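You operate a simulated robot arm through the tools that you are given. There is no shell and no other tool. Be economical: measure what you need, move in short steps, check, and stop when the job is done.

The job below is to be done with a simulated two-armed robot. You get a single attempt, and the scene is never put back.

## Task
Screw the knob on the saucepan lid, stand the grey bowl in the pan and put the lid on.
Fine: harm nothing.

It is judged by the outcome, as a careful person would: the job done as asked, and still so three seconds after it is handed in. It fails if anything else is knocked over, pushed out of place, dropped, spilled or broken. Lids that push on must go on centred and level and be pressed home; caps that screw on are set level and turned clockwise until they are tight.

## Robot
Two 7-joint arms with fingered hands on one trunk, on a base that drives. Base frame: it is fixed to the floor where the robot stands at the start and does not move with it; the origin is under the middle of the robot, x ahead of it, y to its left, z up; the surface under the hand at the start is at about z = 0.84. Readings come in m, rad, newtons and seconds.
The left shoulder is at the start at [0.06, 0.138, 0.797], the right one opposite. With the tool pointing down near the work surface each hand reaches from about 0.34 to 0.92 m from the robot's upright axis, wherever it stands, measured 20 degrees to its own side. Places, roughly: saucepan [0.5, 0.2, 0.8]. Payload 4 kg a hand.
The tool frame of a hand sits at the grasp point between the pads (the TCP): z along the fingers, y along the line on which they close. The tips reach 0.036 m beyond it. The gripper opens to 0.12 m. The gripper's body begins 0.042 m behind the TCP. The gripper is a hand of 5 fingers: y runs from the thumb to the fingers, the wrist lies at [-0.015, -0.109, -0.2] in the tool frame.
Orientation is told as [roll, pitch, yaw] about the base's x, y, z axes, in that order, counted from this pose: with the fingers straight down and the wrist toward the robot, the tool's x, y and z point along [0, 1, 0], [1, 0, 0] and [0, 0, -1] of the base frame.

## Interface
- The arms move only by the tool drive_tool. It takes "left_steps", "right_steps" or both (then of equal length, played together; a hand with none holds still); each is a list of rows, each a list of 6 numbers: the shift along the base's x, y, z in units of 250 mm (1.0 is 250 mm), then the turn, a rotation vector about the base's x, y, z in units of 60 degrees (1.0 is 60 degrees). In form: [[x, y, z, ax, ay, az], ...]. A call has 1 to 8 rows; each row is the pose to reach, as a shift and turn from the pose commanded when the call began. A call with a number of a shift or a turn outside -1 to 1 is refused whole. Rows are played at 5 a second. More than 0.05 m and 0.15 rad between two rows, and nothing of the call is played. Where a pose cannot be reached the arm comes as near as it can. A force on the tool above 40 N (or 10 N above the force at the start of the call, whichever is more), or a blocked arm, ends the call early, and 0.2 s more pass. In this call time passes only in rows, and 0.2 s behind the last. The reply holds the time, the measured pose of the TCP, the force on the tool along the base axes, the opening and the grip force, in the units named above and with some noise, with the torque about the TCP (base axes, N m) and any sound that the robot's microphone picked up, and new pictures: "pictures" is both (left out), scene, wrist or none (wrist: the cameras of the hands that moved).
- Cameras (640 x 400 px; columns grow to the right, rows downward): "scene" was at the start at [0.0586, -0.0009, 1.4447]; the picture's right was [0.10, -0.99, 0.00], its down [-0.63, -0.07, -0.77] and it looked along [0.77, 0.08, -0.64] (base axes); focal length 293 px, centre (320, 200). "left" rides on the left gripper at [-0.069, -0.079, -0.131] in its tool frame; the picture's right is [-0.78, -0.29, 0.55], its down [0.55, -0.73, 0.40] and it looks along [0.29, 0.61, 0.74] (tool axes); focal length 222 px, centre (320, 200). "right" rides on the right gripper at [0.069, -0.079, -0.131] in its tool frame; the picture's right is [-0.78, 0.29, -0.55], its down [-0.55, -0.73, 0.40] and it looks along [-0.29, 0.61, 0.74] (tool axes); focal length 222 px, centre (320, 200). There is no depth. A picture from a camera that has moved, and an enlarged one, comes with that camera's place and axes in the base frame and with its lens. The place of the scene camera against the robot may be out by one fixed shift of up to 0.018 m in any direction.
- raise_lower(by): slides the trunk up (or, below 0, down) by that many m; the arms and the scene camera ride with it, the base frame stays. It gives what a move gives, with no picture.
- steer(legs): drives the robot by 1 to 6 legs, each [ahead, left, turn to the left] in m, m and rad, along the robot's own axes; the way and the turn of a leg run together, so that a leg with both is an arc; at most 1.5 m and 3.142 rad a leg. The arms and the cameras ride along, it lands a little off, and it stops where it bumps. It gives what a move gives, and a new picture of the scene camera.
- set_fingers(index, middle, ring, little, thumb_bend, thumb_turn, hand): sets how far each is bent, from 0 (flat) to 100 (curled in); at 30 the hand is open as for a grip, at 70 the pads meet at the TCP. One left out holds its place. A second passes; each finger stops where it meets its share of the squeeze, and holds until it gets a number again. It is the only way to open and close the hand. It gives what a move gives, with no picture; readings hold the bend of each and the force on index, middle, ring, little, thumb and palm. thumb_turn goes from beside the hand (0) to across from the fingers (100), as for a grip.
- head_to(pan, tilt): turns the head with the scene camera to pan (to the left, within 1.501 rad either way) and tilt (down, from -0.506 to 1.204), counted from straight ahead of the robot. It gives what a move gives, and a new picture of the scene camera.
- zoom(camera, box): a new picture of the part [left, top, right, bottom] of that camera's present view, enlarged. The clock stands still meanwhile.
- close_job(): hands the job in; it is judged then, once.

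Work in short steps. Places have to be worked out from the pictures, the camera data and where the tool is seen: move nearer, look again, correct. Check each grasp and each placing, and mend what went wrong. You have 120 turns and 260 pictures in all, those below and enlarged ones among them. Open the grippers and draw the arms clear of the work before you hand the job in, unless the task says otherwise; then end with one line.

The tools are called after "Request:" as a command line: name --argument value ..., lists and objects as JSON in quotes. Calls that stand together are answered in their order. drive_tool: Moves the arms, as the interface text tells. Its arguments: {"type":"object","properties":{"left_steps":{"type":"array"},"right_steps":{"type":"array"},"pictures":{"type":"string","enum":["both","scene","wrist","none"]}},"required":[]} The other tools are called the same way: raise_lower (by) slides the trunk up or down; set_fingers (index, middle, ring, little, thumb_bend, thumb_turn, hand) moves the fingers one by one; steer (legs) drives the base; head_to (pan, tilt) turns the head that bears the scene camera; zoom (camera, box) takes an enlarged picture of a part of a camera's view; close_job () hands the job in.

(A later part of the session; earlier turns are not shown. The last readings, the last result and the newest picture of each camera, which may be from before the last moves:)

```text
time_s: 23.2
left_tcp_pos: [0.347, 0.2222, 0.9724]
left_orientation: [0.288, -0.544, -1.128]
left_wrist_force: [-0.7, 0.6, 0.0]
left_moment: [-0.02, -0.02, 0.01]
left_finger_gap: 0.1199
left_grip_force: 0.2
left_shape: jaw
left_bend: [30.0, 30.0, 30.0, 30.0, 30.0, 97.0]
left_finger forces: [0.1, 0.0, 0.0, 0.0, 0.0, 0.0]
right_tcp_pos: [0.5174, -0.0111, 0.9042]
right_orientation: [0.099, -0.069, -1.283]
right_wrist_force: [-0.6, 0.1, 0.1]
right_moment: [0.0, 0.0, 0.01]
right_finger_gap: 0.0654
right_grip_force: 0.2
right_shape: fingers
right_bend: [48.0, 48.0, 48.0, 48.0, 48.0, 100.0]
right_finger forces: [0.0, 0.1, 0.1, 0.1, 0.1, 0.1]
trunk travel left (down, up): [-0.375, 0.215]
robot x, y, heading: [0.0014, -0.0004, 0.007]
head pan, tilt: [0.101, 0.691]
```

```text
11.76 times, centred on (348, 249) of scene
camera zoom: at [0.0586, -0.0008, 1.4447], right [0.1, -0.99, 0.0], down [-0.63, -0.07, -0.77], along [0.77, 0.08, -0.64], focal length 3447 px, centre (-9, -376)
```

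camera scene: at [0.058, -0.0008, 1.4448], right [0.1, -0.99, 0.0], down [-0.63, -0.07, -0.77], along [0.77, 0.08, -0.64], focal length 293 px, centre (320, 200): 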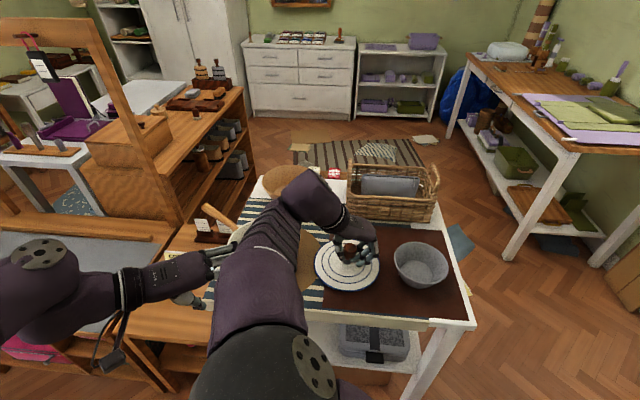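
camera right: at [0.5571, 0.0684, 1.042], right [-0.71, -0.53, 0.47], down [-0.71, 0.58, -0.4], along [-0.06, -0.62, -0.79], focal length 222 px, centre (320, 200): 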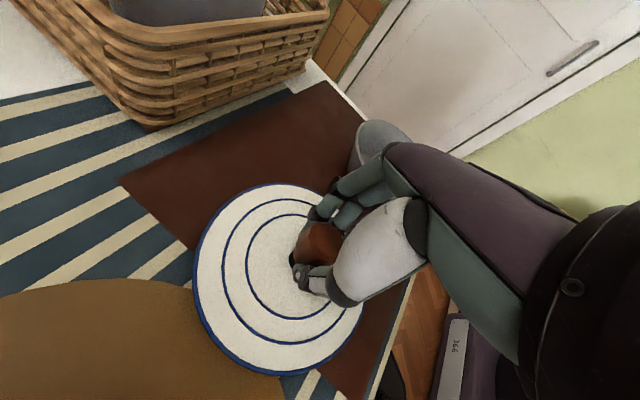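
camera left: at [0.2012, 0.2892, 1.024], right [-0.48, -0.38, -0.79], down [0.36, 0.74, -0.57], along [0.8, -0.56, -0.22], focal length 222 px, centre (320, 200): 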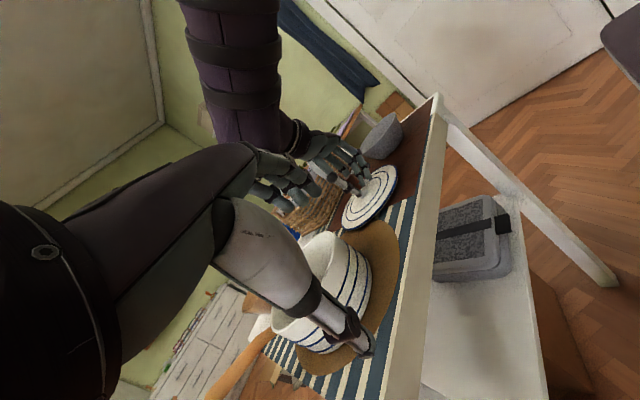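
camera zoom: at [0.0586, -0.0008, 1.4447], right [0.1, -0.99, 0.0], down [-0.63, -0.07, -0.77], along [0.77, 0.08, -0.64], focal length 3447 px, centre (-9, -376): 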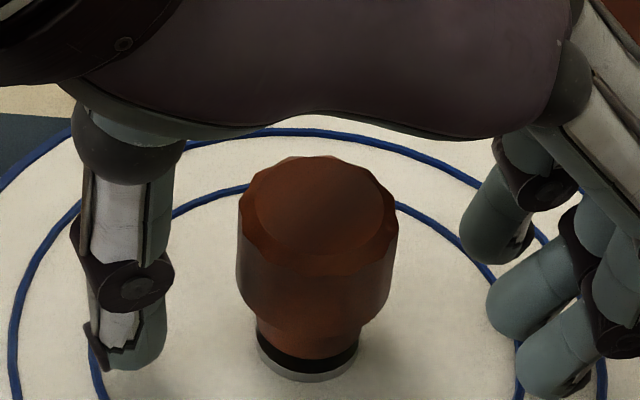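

The knob has settled level onto the stud, with just ~3 mm of stud left showing, and stands freely. I raise the hand, straighten it and centre it over the stud axis.

Request:
drive_tool --right_steps '[[0, 0, 0.1, 0.0, 0.0, 0], [0.01, 0, 0.2, 0.018, 0.055, 0], [0.027, -0.001, 0.2, 0.036, 0.109, 0], [0.027, -0.001, 0.2, 0.036, 0.109, 0.0]]' --pictures "none"

Request:
drive_tool --right_steps '[[0, 0, 0, 0, 0, 0.142], [0, 0, 0, 0, 0, 0.284], [0, 0, 0, 0, 0, 0.426], [0, 0, 0, 0, 0, 0.568], [0, 0, 0, 0, 0, 0.71], [0, 0, 0, 0, 0, 0.852], [0, 0, 0, 0, 0, 0.99]]' --pictures "none"

Request:
drive_tool --right_steps '[[0, 0, 0, 0, 0, 0.142], [0, 0, 0, 0, 0, 0.284], [0, 0, 0, 0, 0, 0.426], [0, 0, 0, 0, 0, 0.568], [0, 0, 0, 0, 0, 0.71], [0, 0, 0, 0, 0, 0.852], [0, 0, 0, 0, 0, 0.99]]' --pictures "wrist"

Request:
zoom --camera "scene" --box '[308, 220, 388, 270]'

Request:
zoom --camera "left" --box '[330, 150, 400, 210]'

```text
time_s: 24.2
left_tcp_pos: [0.3462, 0.2216, 0.9724]
left_orientation: [0.292, -0.542, -1.126]
left_wrist_force: [0.2, -0.2, 0.4]
left_moment: [0.03, 0.01, 0.02]
left_finger_gap: 0.1198
left_grip_force: 0.1
left_shape: jaw
left_bend: [30.0, 30.0, 30.0, 30.0, 30.0, 97.0]
left_finger forces: [0.1, 0.1, 0.1, 0.1, 0.1, 0.0]
right_tcp_pos: [0.5261, -0.0099, 0.9552]
right_orientation: [0.0, 0.0, -1.278]
right_wrist_force: [0.2, -1.0, -1.6]
right_moment: [-0.03, -0.04, 0.02]
right_finger_gap: 0.0654
right_grip_force: 0.0
right_shape: fingers
right_bend: [48.0, 48.0, 48.0, 48.0, 48.0, 100.0]
right_finger forces: [0.1, 0.0, 0.0, 0.0, 0.0, 0.1]
trunk travel left (down, up): [-0.375, 0.215]
robot x, y, heading: [0.0004, -0.0018, -0.001]
head pan, tilt: [0.101, 0.691]
```

```text
time_s: 25.8
left_tcp_pos: [0.3473, 0.2206, 0.9742]
left_orientation: [0.291, -0.542, -1.127]
left_wrist_force: [-0.5, -1.2, 0.0]
left_moment: [0.02, -0.02, 0.01]
left_finger_gap: 0.1197
left_grip_force: 0.1
left_shape: jaw
left_bend: [30.0, 30.0, 30.0, 30.0, 30.0, 97.0]
left_finger forces: [0.1, 0.0, 0.0, 0.1, 0.0, 0.1]
right_tcp_pos: [0.5249, -0.0117, 0.9541]
right_orientation: [0.0, 0.001, -0.241]
right_wrist_force: [-0.4, -0.4, -0.6]
right_moment: [0.01, 0.02, -0.01]
right_finger_gap: 0.0653
right_grip_force: 0.0
right_shape: fingers
right_bend: [48.0, 48.0, 48.0, 48.0, 48.0, 100.0]
right_finger forces: [0.0, 0.0, 0.1, 0.0, 0.0, 0.0]
trunk travel left (down, up): [-0.375, 0.215]
robot x, y, heading: [0.0031, 0.0006, 0.002]
head pan, tilt: [0.101, 0.691]
```

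```text
time_s: 27.4
left_tcp_pos: [0.3479, 0.2218, 0.973]
left_orientation: [0.29, -0.546, -1.127]
left_wrist_force: [0.7, -0.1, 1.5]
left_moment: [-0.05, 0.03, -0.01]
left_finger_gap: 0.1196
left_grip_force: 0.2
left_shape: jaw
left_bend: [30.0, 30.0, 30.0, 30.0, 30.0, 97.0]
left_finger forces: [0.0, 0.1, 0.0, 0.0, 0.1, 0.0]
right_tcp_pos: [0.5263, -0.0103, 0.9553]
right_orientation: [-0.001, -0.002, 0.796]
right_wrist_force: [0.5, 0.1, 0.1]
right_moment: [-0.03, 0.0, 0.0]
right_finger_gap: 0.0652
right_grip_force: 0.2
right_shape: fingers
right_bend: [48.0, 48.0, 48.0, 48.0, 48.0, 100.0]
right_finger forces: [0.0, 0.1, 0.1, 0.1, 0.0, 0.1]
trunk travel left (down, up): [-0.375, 0.215]
robot x, y, heading: [-0.0, -0.0036, -0.003]
head pan, tilt: [0.101, 0.691]
camera right: at [0.4205, -0.0201, 1.0851], right [0.76, -0.34, 0.55], down [-0.12, -0.91, -0.4], along [0.63, 0.24, -0.74], focal length 222 px, centre (320, 200)
```

right: 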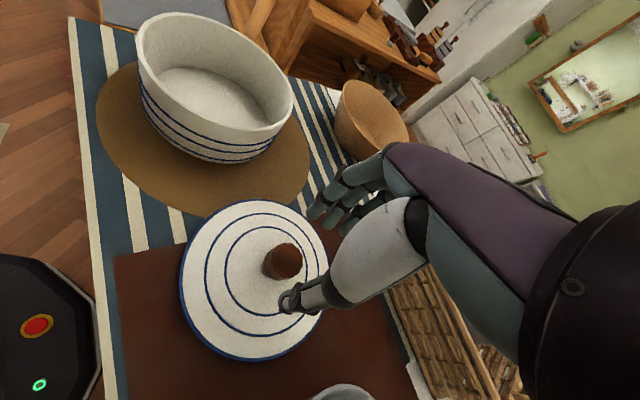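

```text
8.00 times, centred on (348, 245) of scene
camera zoom: at [0.0588, -0.001, 1.4447], right [0.1, -0.99, 0.0], down [-0.63, -0.06, -0.77], along [0.77, 0.08, -0.64], focal length 2344 px, centre (96, -160)
```

zoom: 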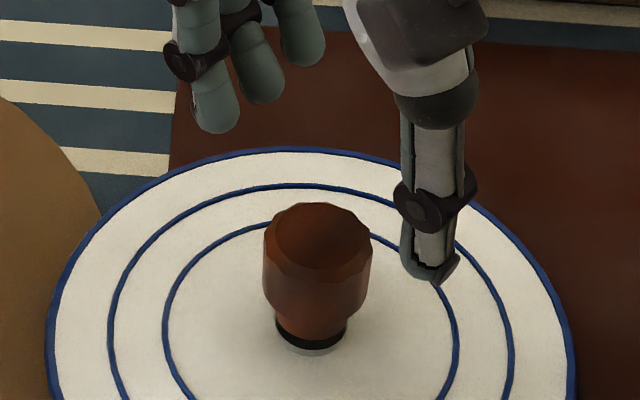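

```text
6.67 times, centred on (365, 180) of left
camera zoom: at [0.2017, 0.289, 1.0239], right [-0.48, -0.38, -0.79], down [0.36, 0.74, -0.57], along [0.8, -0.56, -0.22], focal length 1481 px, centre (20, 333)
```

zoom: 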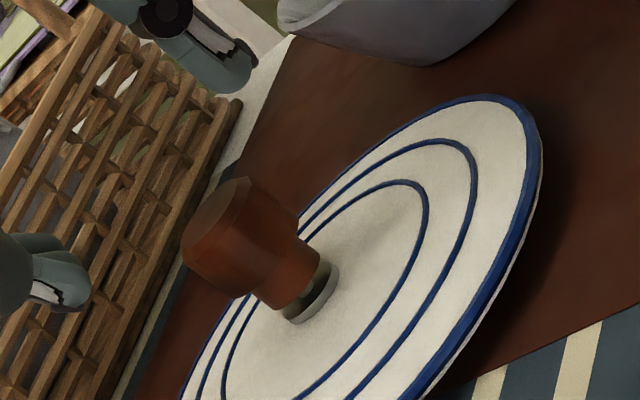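

Knob stands upright at the expected place. I rotate further to yaw ≈ 1.3 for a longer stroke and descend around the knob to TCP z 0.895.

Request:
drive_tool --right_steps '[[0, 0, 0, 0, 0, 0.14], [0, 0, 0, 0, 0, 0.28], [0, 0, -0.05, 0, 0, 0.38], [0, 0, -0.12, 0, 0, 0.48], [0, 0, -0.19, 0, 0, 0.48], [0, 0, -0.24, 0, 0, 0.48]]' --pictures "none"

Request:
zoom --camera "scene" --box '[308, 220, 388, 270]'

Request:
zoom --camera "right" --box '[240, 190, 400, 310]'

```text
time_s: 28.8
left_tcp_pos: [0.347, 0.2219, 0.9729]
left_orientation: [0.292, -0.542, -1.126]
left_wrist_force: [-0.1, -0.2, -0.1]
left_moment: [0.03, 0.01, -0.01]
left_finger_gap: 0.1199
left_grip_force: 0.1
left_shape: jaw
left_bend: [30.0, 30.0, 30.0, 30.0, 30.0, 97.0]
left_finger forces: [0.1, 0.0, 0.0, 0.0, 0.1, 0.0]
right_tcp_pos: [0.5257, -0.0102, 0.8941]
right_orientation: [-0.002, 0.0, 1.297]
right_wrist_force: [0.9, 0.0, 3.8]
right_moment: [0.17, -0.08, -0.02]
right_finger_gap: 0.0655
right_grip_force: 1.7
right_shape: fingers
right_bend: [48.0, 48.0, 48.0, 48.0, 48.0, 100.0]
right_finger forces: [1.0, 2.9, 0.0, 0.0, 0.1, 0.0]
trunk travel left (down, up): [-0.375, 0.215]
robot x, y, heading: [0.0006, -0.0, 0.0]
head pan, tilt: [0.101, 0.691]
```

```text
8.00 times, centred on (348, 245) of scene
camera zoom: at [0.0581, -0.0009, 1.4449], right [0.1, -0.99, 0.0], down [-0.63, -0.07, -0.77], along [0.77, 0.08, -0.64], focal length 2344 px, centre (96, -160)
```

zoom: 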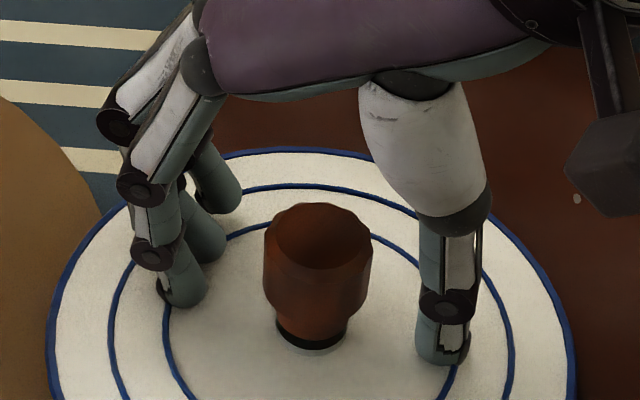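

```text
3.33 times, centred on (320, 250) of right
camera zoom: at [0.4373, -0.0693, 1.0251], right [0.83, 0.07, 0.55], down [0.33, -0.86, -0.4], along [0.44, 0.51, -0.74], focal length 740 px, centre (320, 33)
```

zoom: 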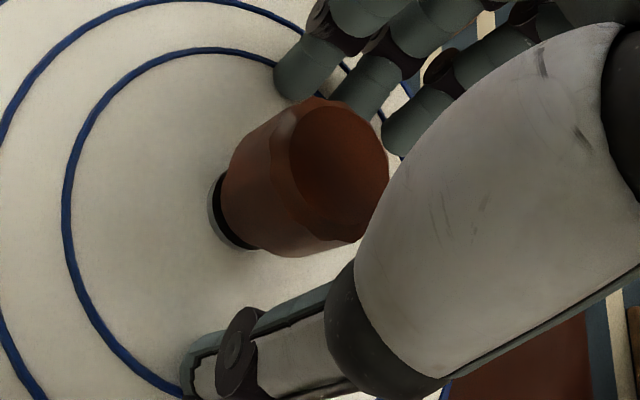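

The fingertips touch the lid lightly (3.8 N). I raise 5 mm and then close on the knob.

Request:
drive_tool --right_steps '[[-0.004, -0.004, 0.02, 0, 0, 0]]' --pictures "none"

Request:
set_fingers --hand "right" --index 72 --middle 72 --ring 56 --little 56 --thumb_bend 72

Request:
zoom --camera "scene" --box '[308, 220, 388, 270]'

Request:
zoom --camera "left" --box '[340, 165, 390, 205]'

```text
time_s: 29.2
left_tcp_pos: [0.347, 0.2214, 0.9725]
left_orientation: [0.292, -0.543, -1.128]
left_wrist_force: [-0.6, -0.3, -0.3]
left_moment: [0.03, 0.01, 0.0]
left_finger_gap: 0.1197
left_grip_force: 0.1
left_shape: jaw
left_bend: [30.0, 30.0, 30.0, 30.0, 30.0, 97.0]
left_finger forces: [0.0, 0.0, 0.0, 0.0, 0.0, 0.0]
right_tcp_pos: [0.5248, -0.0133, 0.898]
right_orientation: [0.0, -0.001, 1.296]
right_wrist_force: [-0.1, -0.8, 0.6]
right_moment: [-0.03, -0.01, 0.01]
right_finger_gap: 0.0655
right_grip_force: 0.0
right_shape: fingers
right_bend: [48.0, 48.0, 48.0, 48.0, 48.0, 100.0]
right_finger forces: [0.0, 0.1, 0.0, 0.0, 0.0, 0.1]
trunk travel left (down, up): [-0.375, 0.215]
robot x, y, heading: [-0.0012, -0.0009, -0.002]
head pan, tilt: [0.101, 0.691]
```

```text
time_s: 30.2
left_tcp_pos: [0.348, 0.2219, 0.9737]
left_orientation: [0.289, -0.543, -1.126]
left_wrist_force: [0.1, 0.1, 0.4]
left_moment: [-0.02, 0.0, -0.03]
left_finger_gap: 0.1196
left_grip_force: 0.0
left_shape: jaw
left_bend: [30.0, 30.0, 30.0, 30.0, 30.0, 97.0]
left_finger forces: [0.0, 0.0, 0.0, 0.0, 0.0, 0.0]
right_tcp_pos: [0.5249, -0.0129, 0.8992]
right_orientation: [0.001, -0.001, 1.296]
right_wrist_force: [0.0, 0.1, -2.9]
right_moment: [0.07, -0.01, -0.03]
right_finger_gap: 0.0177
right_grip_force: 10.1
right_shape: fingers
right_bend: [64.0, 71.0, 56.0, 56.0, 67.0, 100.0]
right_finger forces: [9.5, 1.7, 0.0, 0.0, 9.5, 0.0]
trunk travel left (down, up): [-0.375, 0.215]
robot x, y, heading: [0.001, 0.0009, 0.004]
head pan, tilt: [0.101, 0.691]
```

```text
8.00 times, centred on (348, 245) of scene
camera zoom: at [0.0588, -0.0008, 1.4447], right [0.1, -0.99, 0.0], down [-0.63, -0.07, -0.77], along [0.77, 0.08, -0.64], focal length 2344 px, centre (96, -160)
```

zoom: 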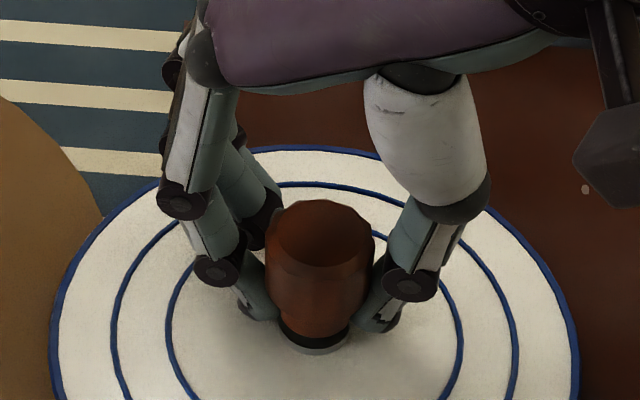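

```text
10.00 times, centred on (365, 185) of left
camera zoom: at [0.2017, 0.2892, 1.0239], right [-0.48, -0.38, -0.79], down [0.36, 0.74, -0.57], along [0.8, -0.56, -0.22], focal length 2221 px, centre (-130, 350)
```

zoom: 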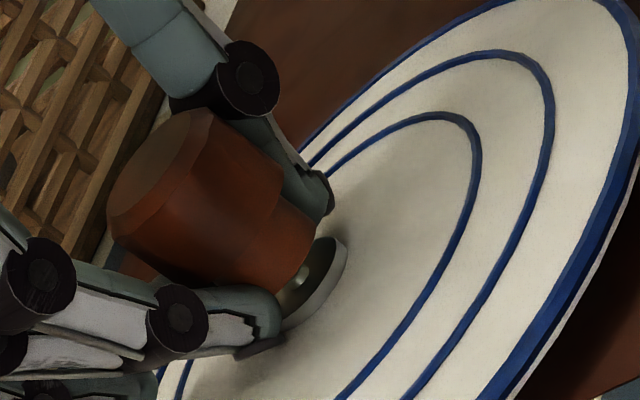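

Gripped centrally on the body; a slight downward pull shows the thread holding. Turning 60° clockwise.

Request:
drive_tool --right_steps '[[0, 0, -0.001, 0, 0, -0.142], [0, 0, -0.001, 0, 0, -0.284], [0, 0, -0.002, 0, 0, -0.426], [0, 0, -0.002, 0, 0, -0.568], [0, 0, -0.003, 0, 0, -0.71], [0, 0, -0.003, 0, 0, -0.852], [0, 0, -0.003, 0, 0, -0.99]]' --pictures "none"

Request:
zoom --camera "left" --box '[340, 165, 390, 205]'

```text
time_s: 31.8
left_tcp_pos: [0.3462, 0.2213, 0.9748]
left_orientation: [0.291, -0.543, -1.126]
left_wrist_force: [0.8, -0.7, -0.8]
left_moment: [-0.01, -0.02, 0.0]
left_finger_gap: 0.1198
left_grip_force: 0.1
left_shape: jaw
left_bend: [30.0, 30.0, 30.0, 30.0, 30.0, 97.0]
left_finger forces: [0.0, 0.0, 0.0, 0.1, 0.0, 0.0]
right_tcp_pos: [0.5254, -0.0118, 0.8986]
right_orientation: [-0.001, 0.0, 0.258]
right_wrist_force: [-0.3, -0.2, -1.6]
right_moment: [0.04, -0.03, 0.03]
right_finger_gap: 0.0168
right_grip_force: 8.8
right_shape: fingers
right_bend: [64.0, 72.0, 56.0, 56.0, 67.0, 100.0]
right_finger forces: [7.0, 1.2, 0.0, 0.1, 8.8, 0.0]
trunk travel left (down, up): [-0.375, 0.215]
robot x, y, heading: [-0.0007, 0.001, -0.001]
head pan, tilt: [0.101, 0.691]
```

```text
10.00 times, centred on (365, 185) of left
camera zoom: at [0.2016, 0.2895, 1.0238], right [-0.48, -0.38, -0.79], down [0.36, 0.74, -0.57], along [0.8, -0.56, -0.22], focal length 2221 px, centre (-130, 350)
```

zoom: 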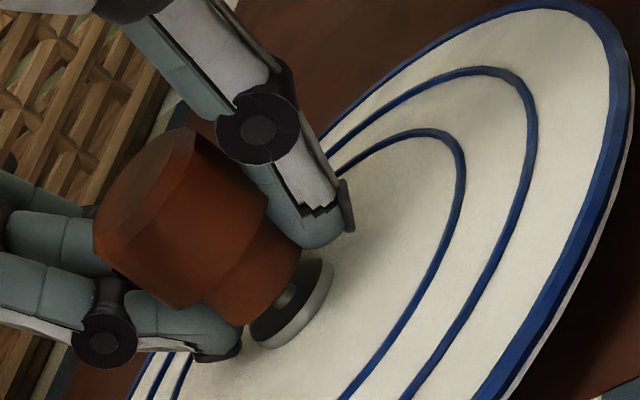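

The lid slid a few mm with the knob. I keep turning with a little downward pressure so the lid grips the table.

Request:
drive_tool --right_steps '[[0, 0, -0.008, 0, 0, 0], [0, 0, -0.01, 0, 0, -0.14], [0, 0, -0.01, 0, 0, -0.28], [0, 0, -0.01, 0, 0, -0.42], [0, 0, -0.01, 0, 0, -0.56], [0, 0, -0.01, 0, 0, -0.7], [0, 0, -0.011, 0, 0, -0.84], [0, 0, -0.011, 0, 0, -0.98]]' --pictures "none"

Request:
zoom --camera "left" --box '[340, 165, 390, 205]'

Request:
zoom --camera "scene" --box '[308, 220, 388, 270]'

```text
time_s: 33.6
left_tcp_pos: [0.3477, 0.2221, 0.9724]
left_orientation: [0.289, -0.542, -1.126]
left_wrist_force: [-0.7, -0.2, -0.9]
left_moment: [-0.01, -0.06, 0.01]
left_finger_gap: 0.1194
left_grip_force: 0.0
left_shape: jaw
left_bend: [30.0, 30.0, 30.0, 30.0, 30.0, 97.0]
left_finger forces: [0.0, 0.1, 0.1, 0.1, 0.0, 0.0]
right_tcp_pos: [0.5245, -0.012, 0.8962]
right_orientation: [0.001, 0.001, -0.77]
right_wrist_force: [0.0, 0.5, 0.8]
right_moment: [0.0, -0.1, 0.0]
right_finger_gap: 0.0164
right_grip_force: 8.4
right_shape: fingers
right_bend: [64.0, 72.0, 56.0, 56.0, 67.0, 100.0]
right_finger forces: [7.2, 0.7, 0.1, 0.0, 9.6, 0.0]
trunk travel left (down, up): [-0.375, 0.215]
robot x, y, heading: [-0.0022, 0.0038, -0.004]
head pan, tilt: [0.101, 0.691]
```

```text
10.00 times, centred on (365, 185) of left
camera zoom: at [0.2016, 0.2893, 1.0239], right [-0.48, -0.38, -0.79], down [0.36, 0.74, -0.57], along [0.8, -0.56, -0.22], focal length 2221 px, centre (-130, 350)
```

zoom: 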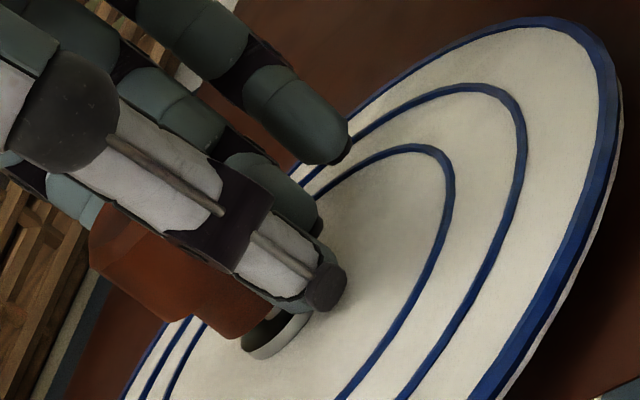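

```text
8.00 times, centred on (348, 245) of scene
camera zoom: at [0.0586, -0.0006, 1.4447], right [0.1, -0.99, 0.0], down [-0.63, -0.07, -0.77], along [0.77, 0.08, -0.64], focal length 2344 px, centre (96, -160)
```

zoom: 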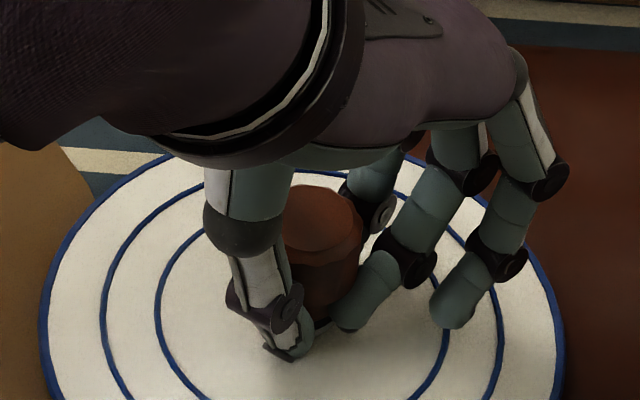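

The lid orbited: the knob axis really sits ~7 mm nearer (−x) than I assumed in hand coordinates; it should now be at about [0.528, -0.006]. I open to look at the thread progress.

Request:
set_fingers --hand "right" --index 48 --middle 48 --ring 48 --little 48 --thumb_bend 48

Request:
drive_tool --right_steps '[[0.015, 0.024, 0.02, 0, 0, 0], [0.015, 0.024, 0.02, 0, 0, 0.142], [0.015, 0.024, 0.02, 0, 0, 0.284], [0.015, 0.024, 0.02, 0, 0, 0.426], [0.015, 0.024, 0.02, 0, 0, 0.568], [0.015, 0.024, 0.02, 0, 0, 0.71], [0.015, 0.024, 0.02, 0, 0, 0.852], [0.015, 0.024, 0.02, 0, 0, 0.99]]' --pictures "none"

Request:
zoom --camera "left" --box '[340, 165, 390, 205]'

Request:
zoom --camera "scene" --box '[308, 220, 388, 270]'

Request:
zoom --camera "right" --box '[240, 190, 400, 310]'

```text
time_s: 34.6
left_tcp_pos: [0.3461, 0.2218, 0.9731]
left_orientation: [0.289, -0.543, -1.127]
left_wrist_force: [-0.2, -0.6, 0.1]
left_moment: [-0.02, -0.01, 0.01]
left_finger_gap: 0.1197
left_grip_force: 0.2
left_shape: jaw
left_bend: [30.0, 30.0, 30.0, 30.0, 30.0, 97.0]
left_finger forces: [0.1, 0.0, 0.1, 0.1, 0.1, 0.0]
right_tcp_pos: [0.5247, -0.0117, 0.8957]
right_orientation: [0.001, -0.001, -0.768]
right_wrist_force: [-0.6, -0.4, 0.4]
right_moment: [0.02, -0.06, 0.0]
right_finger_gap: 0.0651
right_grip_force: 0.0
right_shape: fingers
right_bend: [48.0, 48.0, 48.0, 48.0, 48.0, 100.0]
right_finger forces: [0.1, 0.0, 0.0, 0.0, 0.0, 0.0]
trunk travel left (down, up): [-0.375, 0.215]
robot x, y, heading: [-0.0034, 0.002, -0.002]
head pan, tilt: [0.101, 0.691]
```

```text
time_s: 36.4
left_tcp_pos: [0.3467, 0.2215, 0.9744]
left_orientation: [0.291, -0.544, -1.128]
left_wrist_force: [0.3, -0.2, 0.1]
left_moment: [0.02, 0.02, 0.03]
left_finger_gap: 0.1198
left_grip_force: 0.1
left_shape: jaw
left_bend: [30.0, 30.0, 30.0, 30.0, 30.0, 97.0]
left_finger forces: [0.0, 0.0, 0.0, 0.1, 0.1, 0.0]
right_tcp_pos: [0.5285, -0.0067, 0.9008]
right_orientation: [0.001, 0.001, 0.273]
right_wrist_force: [-0.1, -0.2, 0.0]
right_moment: [0.0, 0.04, -0.01]
right_finger_gap: 0.0654
right_grip_force: 0.0
right_shape: fingers
right_bend: [48.0, 48.0, 48.0, 48.0, 48.0, 100.0]
right_finger forces: [0.0, 0.1, 0.1, 0.0, 0.0, 0.0]
trunk travel left (down, up): [-0.375, 0.215]
robot x, y, heading: [-0.0018, -0.001, -0.002]
head pan, tilt: [0.101, 0.691]
```

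```text
10.00 times, centred on (365, 185) of left
camera zoom: at [0.2017, 0.2889, 1.024], right [-0.48, -0.38, -0.79], down [0.36, 0.74, -0.57], along [0.8, -0.56, -0.22], focal length 2221 px, centre (-130, 350)
```

zoom: 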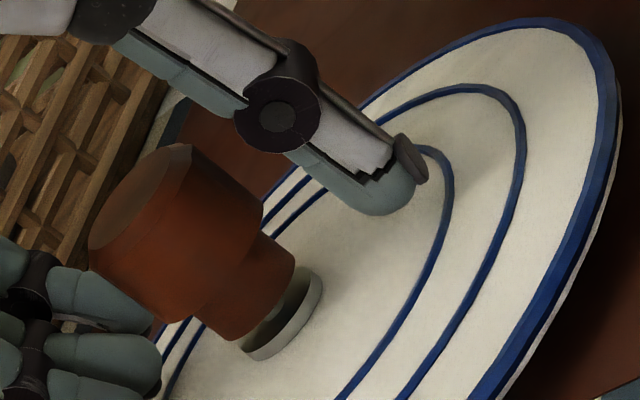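

```text
8.00 times, centred on (348, 245) of scene
camera zoom: at [0.0587, -0.0012, 1.4447], right [0.1, -0.99, 0.0], down [-0.63, -0.06, -0.77], along [0.77, 0.08, -0.64], focal length 2344 px, centre (96, -160)
```

zoom: 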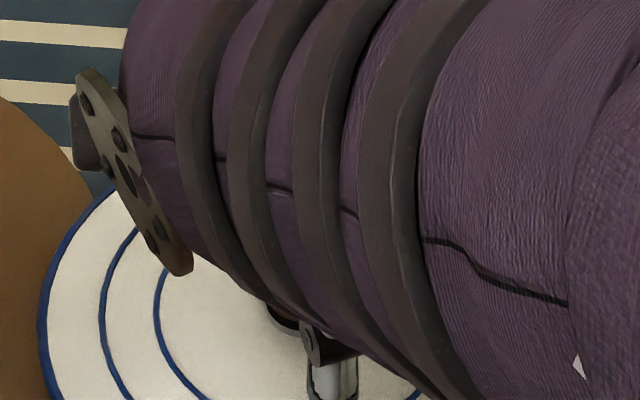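

```text
3.33 times, centred on (320, 250) of right
camera zoom: at [0.4337, 0.0384, 1.0307], right [0.49, -0.68, 0.55], down [-0.56, -0.73, -0.4], along [0.67, -0.11, -0.74], focal length 740 px, centre (320, 33)
```

zoom: 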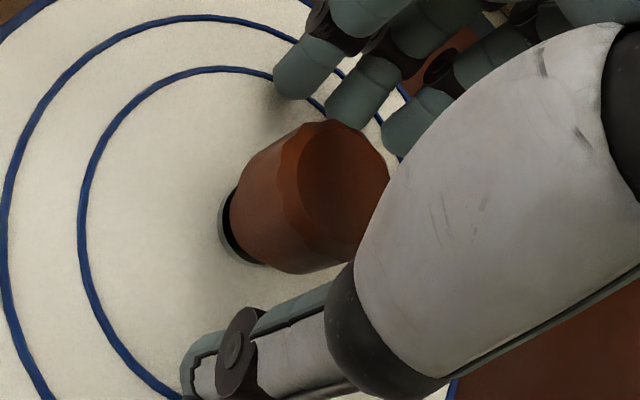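

Re-reckoning with these views: knob axis at [0.528, -0.009], knob top z ≈ 0.897, lid surface ≈ 0.858; the gap has shrunk, so the thread works. I rotate back further (to yaw ≈ 1.8), centred and 4 mm higher so the pads take the wide part.

Request:
drive_tool --right_steps '[[0, -0.009, 0.016, 0, 0, 0.142], [0, -0.009, 0.016, 0, 0, 0.284], [0, -0.009, 0.016, 0, 0, 0.426], [0, -0.009, 0.016, 0, 0, 0.568], [0, -0.009, 0.016, 0, 0, 0.71], [0, -0.009, 0.016, 0, 0, 0.852], [0, -0.009, 0.016, 0, 0, 0.99]]' --pictures "none"

Request:
drive_tool --right_steps '[[0, 0, 0, 0, 0, 0.142], [0, 0, 0, 0, 0, 0.284], [0, 0, 0, 0, 0, 0.426], [0, 0, 0, 0, 0, 0.5]]' --pictures "both"

```text
time_s: 38.0
left_tcp_pos: [0.3474, 0.2212, 0.9736]
left_orientation: [0.289, -0.542, -1.126]
left_wrist_force: [0.2, -0.5, 0.2]
left_moment: [0.01, 0.02, 0.02]
left_finger_gap: 0.1197
left_grip_force: 0.1
left_shape: jaw
left_bend: [30.0, 30.0, 30.0, 30.0, 30.0, 97.0]
left_finger forces: [0.0, 0.0, 0.0, 0.0, 0.0, 0.0]
right_tcp_pos: [0.5275, -0.0083, 0.9046]
right_orientation: [0.001, 0.001, 1.31]
right_wrist_force: [0.3, 0.2, -0.8]
right_moment: [0.01, 0.01, 0.02]
right_finger_gap: 0.0655
right_grip_force: 0.0
right_shape: fingers
right_bend: [48.0, 48.0, 48.0, 48.0, 48.0, 100.0]
right_finger forces: [0.0, 0.0, 0.0, 0.0, 0.0, 0.0]
trunk travel left (down, up): [-0.375, 0.215]
robot x, y, heading: [-0.0015, 0.0005, 0.0]
head pan, tilt: [0.101, 0.691]
```

```text
time_s: 39.0
left_tcp_pos: [0.3478, 0.2217, 0.9729]
left_orientation: [0.291, -0.543, -1.126]
left_wrist_force: [-0.9, -0.3, 0.1]
left_moment: [-0.04, -0.03, 0.01]
left_finger_gap: 0.1196
left_grip_force: 0.0
left_shape: jaw
left_bend: [30.0, 30.0, 30.0, 30.0, 30.0, 97.0]
left_finger forces: [0.0, 0.0, 0.1, 0.0, 0.0, 0.0]
right_tcp_pos: [0.5279, -0.0086, 0.9047]
right_orientation: [0.0, 0.001, 1.831]
right_wrist_force: [-0.3, 0.0, 0.3]
right_moment: [-0.02, -0.04, 0.0]
right_finger_gap: 0.0653
right_grip_force: 0.1
right_shape: fingers
right_bend: [48.0, 48.0, 48.0, 48.0, 48.0, 100.0]
right_finger forces: [0.1, 0.1, 0.0, 0.1, 0.0, 0.0]
trunk travel left (down, up): [-0.375, 0.215]
robot x, y, heading: [0.0029, 0.0013, -0.001]
head pan, tilt: [0.101, 0.691]
camera scene: at [0.0587, -0.0009, 1.4447], right [0.1, -0.99, 0.0], down [-0.63, -0.06, -0.77], along [0.77, 0.08, -0.64], focal length 293 px, centre (320, 200)
camera right: at [0.4812, -0.1037, 1.0352], right [0.68, 0.48, 0.55], down [0.72, -0.57, -0.4], along [0.12, 0.67, -0.74], focal length 222 px, centre (320, 200)
```

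scene: 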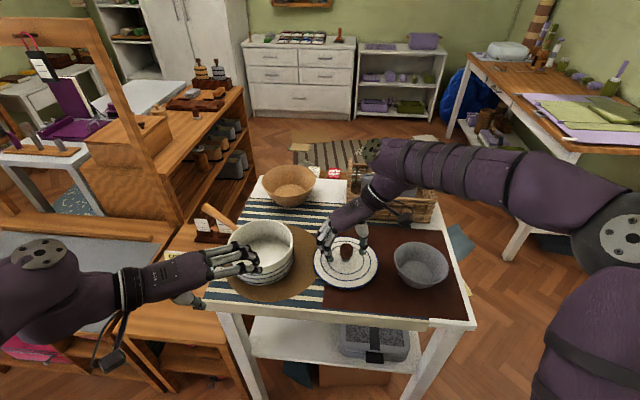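
right: 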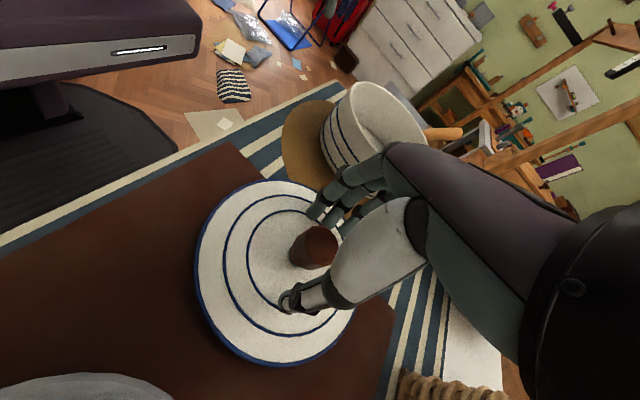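

Centred and clear. Close on the wide part of the knob.

Request:
set_fingers --hand "right" --index 72 --middle 72 --ring 56 --little 56 --thumb_bend 72

Request:
zoom --camera "left" --box '[340, 165, 390, 205]'

Request:
zoom --camera "right" --box '[240, 190, 400, 290]'

```text
time_s: 40.0
left_tcp_pos: [0.3477, 0.2224, 0.9726]
left_orientation: [0.29, -0.544, -1.125]
left_wrist_force: [-0.4, 0.4, 0.4]
left_moment: [-0.03, 0.0, -0.02]
left_finger_gap: 0.1197
left_grip_force: 0.1
left_shape: jaw
left_bend: [30.0, 30.0, 30.0, 30.0, 30.0, 97.0]
left_finger forces: [0.0, 0.1, 0.0, 0.0, 0.0, 0.0]
right_tcp_pos: [0.5283, -0.0083, 0.9048]
right_orientation: [0.0, 0.0, 1.829]
right_wrist_force: [0.6, -0.5, -2.7]
right_moment: [-0.12, 0.01, -0.01]
right_finger_gap: 0.0196
right_grip_force: 12.2
right_shape: fingers
right_bend: [65.0, 67.0, 56.0, 56.0, 65.0, 100.0]
right_finger forces: [7.0, 5.0, 0.1, 0.0, 11.8, 0.0]
trunk travel left (down, up): [-0.375, 0.215]
robot x, y, heading: [-0.0004, -0.0038, -0.004]
head pan, tilt: [0.101, 0.691]
```

```text
10.00 times, centred on (365, 185) of left
camera zoom: at [0.2017, 0.2892, 1.0239], right [-0.48, -0.38, -0.79], down [0.36, 0.74, -0.57], along [0.8, -0.56, -0.22], focal length 2221 px, centre (-130, 350)
```

zoom: 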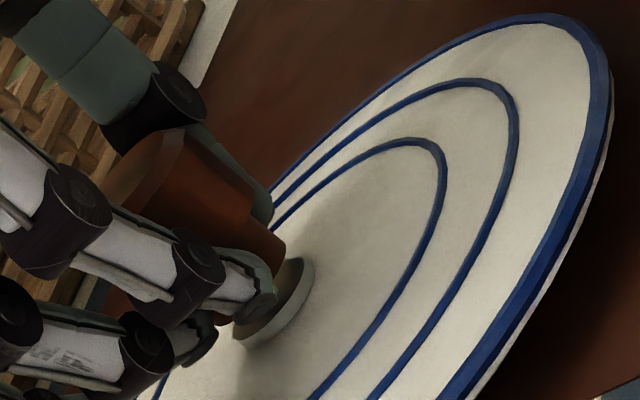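

```text
4.00 times, centred on (320, 240) of right
camera zoom: at [0.4811, -0.1035, 1.0351], right [0.68, 0.48, 0.55], down [0.72, -0.57, -0.4], along [0.12, 0.67, -0.74], focal length 888 px, centre (320, 40)
```

zoom: 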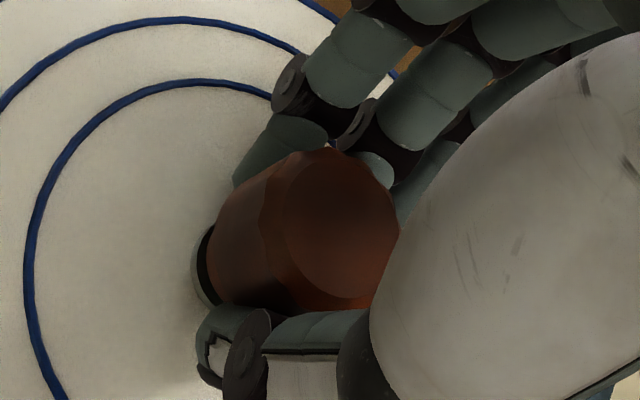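

Firm and centred. Turn clockwise 60°, pressing down very slightly.

Request:
drive_tool --right_steps '[[0, 0, -0.004, 0, 0, -0.142], [0, 0, -0.005, 0, 0, -0.284], [0, 0, -0.005, 0, 0, -0.426], [0, 0, -0.006, 0, 0, -0.568], [0, 0, -0.006, 0, 0, -0.71], [0, 0, -0.007, 0, 0, -0.852], [0, 0, -0.007, 0, 0, -0.99]]' --pictures "none"

Request:
zoom --camera "left" --box '[340, 165, 390, 205]'

```text
time_s: 41.6
left_tcp_pos: [0.3473, 0.2224, 0.9732]
left_orientation: [0.292, -0.542, -1.125]
left_wrist_force: [0.7, -0.5, 0.1]
left_moment: [-0.04, -0.02, -0.01]
left_finger_gap: 0.1195
left_grip_force: 0.0
left_shape: jaw
left_bend: [30.0, 30.0, 30.0, 30.0, 30.0, 97.0]
left_finger forces: [0.1, 0.0, 0.0, 0.0, 0.0, 0.1]
right_tcp_pos: [0.5275, -0.0077, 0.9033]
right_orientation: [-0.001, -0.001, 0.794]
right_wrist_force: [0.0, -1.3, -1.2]
right_moment: [-0.07, 0.07, 0.02]
right_finger_gap: 0.0188
right_grip_force: 10.9
right_shape: fingers
right_bend: [65.0, 67.0, 56.0, 56.0, 65.0, 100.0]
right_finger forces: [6.7, 4.9, 0.1, 0.0, 10.9, 0.1]
trunk travel left (down, up): [-0.375, 0.215]
robot x, y, heading: [-0.0024, 0.0015, 0.0]
head pan, tilt: [0.101, 0.691]
```

```text
10.00 times, centred on (365, 185) of left
camera zoom: at [0.2015, 0.2893, 1.0239], right [-0.48, -0.38, -0.79], down [0.36, 0.74, -0.57], along [0.8, -0.56, -0.22], focal length 2221 px, centre (-130, 350)
```

zoom: 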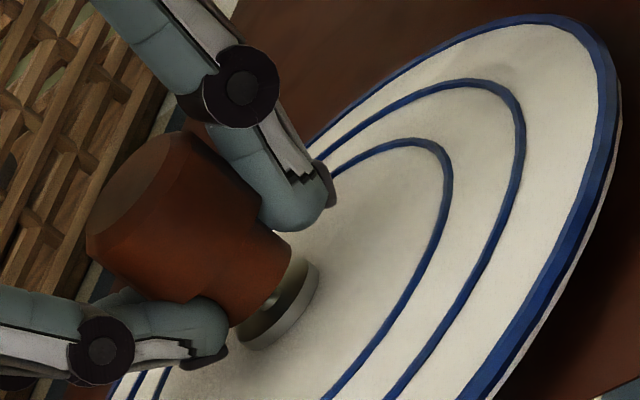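

Gap along the axis keeps shrinking (about 35→32→26 px), so it's threading. Continue 60° twice more.

Request:
drive_tool --right_steps '[[0, 0, -0.004, 0, 0, -0.142], [0, 0, -0.004, 0, 0, -0.284], [0, 0, -0.005, 0, 0, -0.426], [0, 0, -0.006, 0, 0, -0.568], [0, 0, -0.006, 0, 0, -0.71], [0, 0, -0.007, 0, 0, -0.852], [0, 0, -0.007, 0, 0, -0.99]]' --pictures "none"

Request:
drive_tool --right_steps '[[0, 0, -0.001, 0, 0, -0.142], [0, 0, -0.002, 0, 0, -0.284], [0, 0, -0.003, 0, 0, -0.426], [0, 0, -0.004, 0, 0, -0.568], [0, 0, -0.004, 0, 0, -0.71], [0, 0, -0.005, 0, 0, -0.852], [0, 0, -0.005, 0, 0, -0.99]]' --pictures "none"

Request:
zoom --camera "left" --box '[340, 165, 390, 205]'

Request:
zoom --camera "scene" --box '[308, 220, 388, 270]'

```text
time_s: 43.2
left_tcp_pos: [0.3478, 0.2223, 0.9735]
left_orientation: [0.289, -0.544, -1.127]
left_wrist_force: [0.2, 0.8, 0.0]
left_moment: [0.0, -0.01, 0.01]
left_finger_gap: 0.1198
left_grip_force: 0.1
left_shape: jaw
left_bend: [30.0, 30.0, 30.0, 30.0, 30.0, 97.0]
left_finger forces: [0.2, 0.0, 0.1, 0.0, 0.0, 0.0]
right_tcp_pos: [0.528, -0.009, 0.8999]
right_orientation: [0.001, 0.0, -0.247]
right_wrist_force: [0.3, 0.2, -2.1]
right_moment: [0.04, 0.1, 0.03]
right_finger_gap: 0.0181
right_grip_force: 10.9
right_shape: fingers
right_bend: [65.0, 67.0, 56.0, 56.0, 66.0, 100.0]
right_finger forces: [6.4, 4.9, 0.0, 0.0, 10.6, 0.0]
trunk travel left (down, up): [-0.375, 0.215]
robot x, y, heading: [-0.0033, 0.002, 0.002]
head pan, tilt: [0.101, 0.691]
```

```text
time_s: 44.8
left_tcp_pos: [0.3474, 0.2219, 0.9738]
left_orientation: [0.29, -0.542, -1.124]
left_wrist_force: [-0.2, 0.8, 0.2]
left_moment: [0.02, -0.05, 0.02]
left_finger_gap: 0.12
left_grip_force: 0.1
left_shape: jaw
left_bend: [30.0, 30.0, 30.0, 30.0, 30.0, 97.0]
left_finger forces: [0.0, 0.0, 0.0, 0.0, 0.1, 0.0]
right_tcp_pos: [0.5277, -0.0072, 0.8993]
right_orientation: [-0.001, 0.0, -1.283]
right_wrist_force: [0.7, -0.3, -0.6]
right_moment: [0.06, -0.03, 0.01]
right_finger_gap: 0.0173
right_grip_force: 10.8
right_shape: fingers
right_bend: [71.0, 67.0, 56.0, 56.0, 66.0, 100.0]
right_finger forces: [6.5, 4.8, 0.0, 0.1, 10.2, 0.0]
trunk travel left (down, up): [-0.375, 0.215]
robot x, y, heading: [0.0006, 0.0014, -0.001]
head pan, tilt: [0.101, 0.691]
```

```text
10.00 times, centred on (365, 185) of left
camera zoom: at [0.2016, 0.2892, 1.0239], right [-0.48, -0.38, -0.79], down [0.36, 0.74, -0.57], along [0.8, -0.56, -0.22], focal length 2221 px, centre (-130, 350)
```

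zoom: 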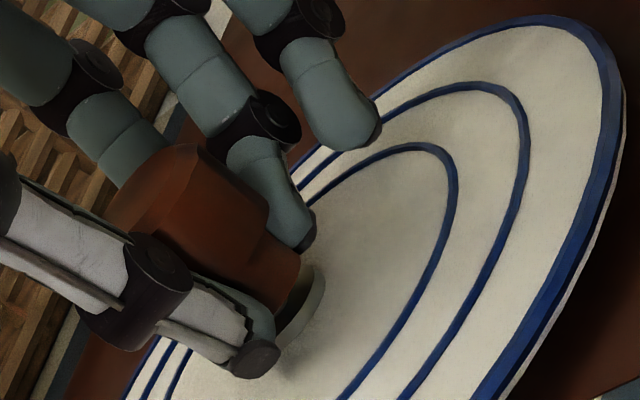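

```text
8.00 times, centred on (348, 245) of scene
camera zoom: at [0.0587, -0.0008, 1.4447], right [0.1, -0.99, 0.0], down [-0.63, -0.07, -0.77], along [0.77, 0.08, -0.64], focal length 2344 px, centre (96, -160)
```

zoom: 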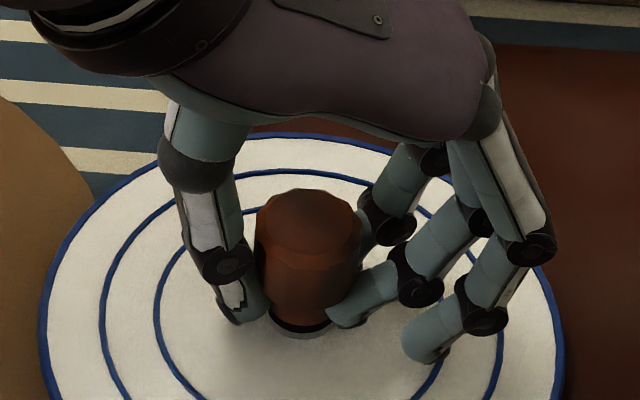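

Good stroke, knob lower still. I open, rotate back 177° with a 4 mm raise, and regrip.

Request:
set_fingers --hand "right" --index 48 --middle 48 --ring 48 --little 48 --thumb_bend 48

Request:
drive_tool --right_steps '[[0, 0, 0.016, 0, 0, 0.142], [0, 0, 0.016, 0, 0, 0.284], [0, 0, 0.016, 0, 0, 0.426], [0, 0, 0.016, 0, 0, 0.568], [0, 0, 0.016, 0, 0, 0.71], [0, 0, 0.016, 0, 0, 0.852], [0, 0, 0.016, 0, 0, 0.99]]' --pictures "none"

Request:
zoom --camera "left" --box '[340, 165, 390, 205]'

Request:
drive_tool --right_steps '[[0, 0, 0, 0, 0, 0.142], [0, 0, 0, 0, 0, 0.284], [0, 0, 0, 0, 0, 0.426], [0, 0, 0, 0, 0, 0.568], [0, 0, 0, 0, 0, 0.71], [0, 0, 0, 0, 0, 0.852], [0, 0, 0, 0, 0, 0.99]]' --pictures "none"

Request:
drive_tool --right_steps '[[0, 0, 0, 0, 0, 0.142], [0, 0, 0, 0, 0, 0.284], [0, 0, 0, 0, 0, 0.426], [0, 0, 0, 0, 0, 0.568], [0, 0, 0, 0, 0, 0.71], [0, 0, 0, 0, 0, 0.852], [0, 0, 0, 0, 0, 0.99]]' --pictures "none"

Request:
zoom --camera "right" --box '[240, 190, 400, 290]'

Request:
zoom --camera "scene" --box '[308, 220, 388, 270]'

```text
time_s: 45.8
left_tcp_pos: [0.3468, 0.2223, 0.973]
left_orientation: [0.291, -0.543, -1.127]
left_wrist_force: [-0.3, -0.1, -0.5]
left_moment: [0.05, -0.01, 0.01]
left_finger_gap: 0.1199
left_grip_force: 0.0
left_shape: jaw
left_bend: [30.0, 30.0, 30.0, 30.0, 30.0, 97.0]
left_finger forces: [0.1, 0.0, 0.1, 0.1, 0.0, 0.0]
right_tcp_pos: [0.5271, -0.0077, 0.8989]
right_orientation: [0.0, 0.0, -1.282]
right_wrist_force: [0.4, 0.1, -0.2]
right_moment: [0.02, -0.02, 0.02]
right_finger_gap: 0.0653
right_grip_force: 0.0
right_shape: fingers
right_bend: [48.0, 48.0, 48.0, 48.0, 48.0, 100.0]
right_finger forces: [0.0, 0.0, 0.0, 0.0, 0.1, 0.1]
trunk travel left (down, up): [-0.375, 0.215]
robot x, y, heading: [0.0026, -0.0027, 0.001]
head pan, tilt: [0.101, 0.691]
```

```text
time_s: 47.4
left_tcp_pos: [0.3472, 0.2223, 0.9726]
left_orientation: [0.29, -0.544, -1.126]
left_wrist_force: [-0.2, 0.0, 0.6]
left_moment: [-0.02, 0.0, 0.0]
left_finger_gap: 0.1197
left_grip_force: 0.1
left_shape: jaw
left_bend: [30.0, 30.0, 30.0, 30.0, 30.0, 97.0]
left_finger forces: [0.1, 0.0, 0.0, 0.0, 0.0, 0.0]
right_tcp_pos: [0.5273, -0.0086, 0.9034]
right_orientation: [0.0, 0.0, -0.24]
right_wrist_force: [0.1, 1.0, 0.1]
right_moment: [0.0, 0.0, -0.07]
right_finger_gap: 0.0654
right_grip_force: 0.0
right_shape: fingers
right_bend: [48.0, 48.0, 48.0, 48.0, 48.0, 100.0]
right_finger forces: [0.1, 0.0, 0.0, 0.1, 0.1, 0.0]
trunk travel left (down, up): [-0.375, 0.215]
robot x, y, heading: [-0.0036, -0.0014, 0.0]
head pan, tilt: [0.101, 0.691]
```

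```text
10.00 times, centred on (365, 185) of left
camera zoom: at [0.2016, 0.289, 1.0239], right [-0.48, -0.38, -0.79], down [0.36, 0.74, -0.57], along [0.8, -0.56, -0.22], focal length 2221 px, centre (-130, 350)
```

zoom: 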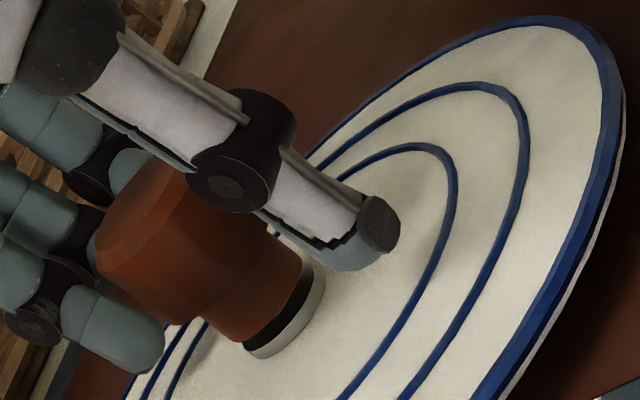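

```text
time_s: 49.0
left_tcp_pos: [0.3473, 0.2211, 0.9734]
left_orientation: [0.289, -0.543, -1.127]
left_wrist_force: [0.4, -0.2, 0.3]
left_moment: [0.01, -0.01, 0.01]
left_finger_gap: 0.1196
left_grip_force: 0.1
left_shape: jaw
left_bend: [30.0, 30.0, 30.0, 30.0, 30.0, 97.0]
left_finger forces: [0.0, 0.1, 0.1, 0.0, 0.1, 0.0]
right_tcp_pos: [0.5287, -0.0089, 0.9029]
right_orientation: [0.0, -0.002, 0.793]
right_wrist_force: [0.5, 0.4, -0.3]
right_moment: [0.03, -0.02, 0.01]
right_finger_gap: 0.0653
right_grip_force: 0.1
right_shape: fingers
right_bend: [48.0, 48.0, 48.0, 48.0, 48.0, 100.0]
right_finger forces: [0.1, 0.0, 0.0, 0.0, 0.0, 0.1]
trunk travel left (down, up): [-0.375, 0.215]
robot x, y, heading: [0.002, 0.0002, -0.0]
head pan, tilt: [0.101, 0.691]
```

```text
time_s: 50.6
left_tcp_pos: [0.3469, 0.2216, 0.9732]
left_orientation: [0.288, -0.542, -1.127]
left_wrist_force: [0.9, 0.1, 0.5]
left_moment: [-0.02, -0.04, 0.03]
left_finger_gap: 0.1196
left_grip_force: 0.0
left_shape: jaw
left_bend: [30.0, 30.0, 30.0, 30.0, 30.0, 97.0]
left_finger forces: [0.1, 0.0, 0.0, 0.0, 0.0, 0.0]
right_tcp_pos: [0.5284, -0.0072, 0.9042]
right_orientation: [-0.001, 0.001, 1.834]
right_wrist_force: [-0.4, 0.5, -0.4]
right_moment: [0.02, 0.02, -0.01]
right_finger_gap: 0.0653
right_grip_force: 0.0
right_shape: fingers
right_bend: [48.0, 48.0, 48.0, 48.0, 48.0, 100.0]
right_finger forces: [0.0, 0.0, 0.0, 0.0, 0.0, 0.1]
trunk travel left (down, up): [-0.375, 0.215]
robot x, y, heading: [-0.001, -0.0006, 0.001]
head pan, tilt: [0.101, 0.691]
```

```text
4.00 times, centred on (320, 240) of right
camera zoom: at [0.4817, -0.1037, 1.0343], right [0.68, 0.48, 0.55], down [0.72, -0.57, -0.4], along [0.12, 0.67, -0.74], focal length 888 px, centre (320, 40)
```

zoom: 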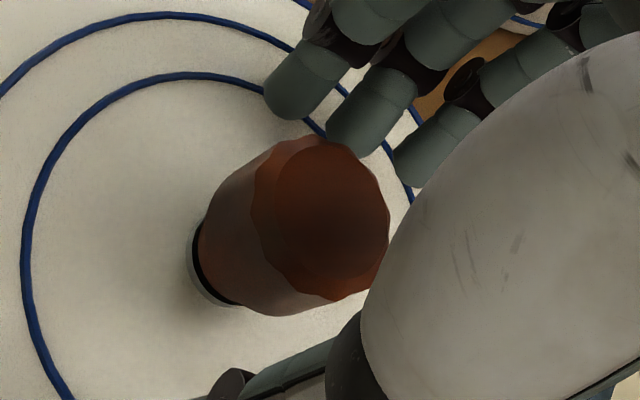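

```text
8.00 times, centred on (348, 245) of scene
camera zoom: at [0.0588, -0.0008, 1.4447], right [0.1, -0.99, 0.0], down [-0.63, -0.06, -0.77], along [0.77, 0.08, -0.64], focal length 2344 px, centre (96, -160)
```

zoom: 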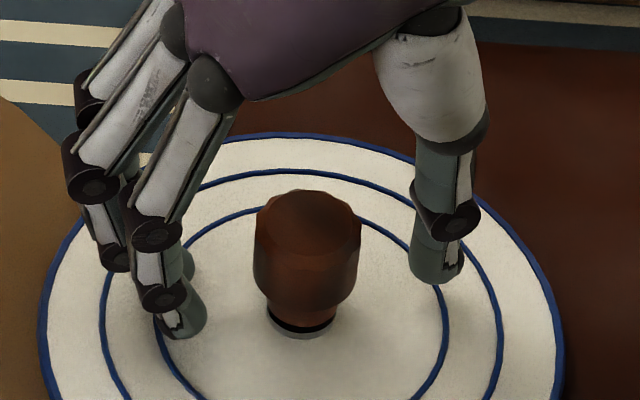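

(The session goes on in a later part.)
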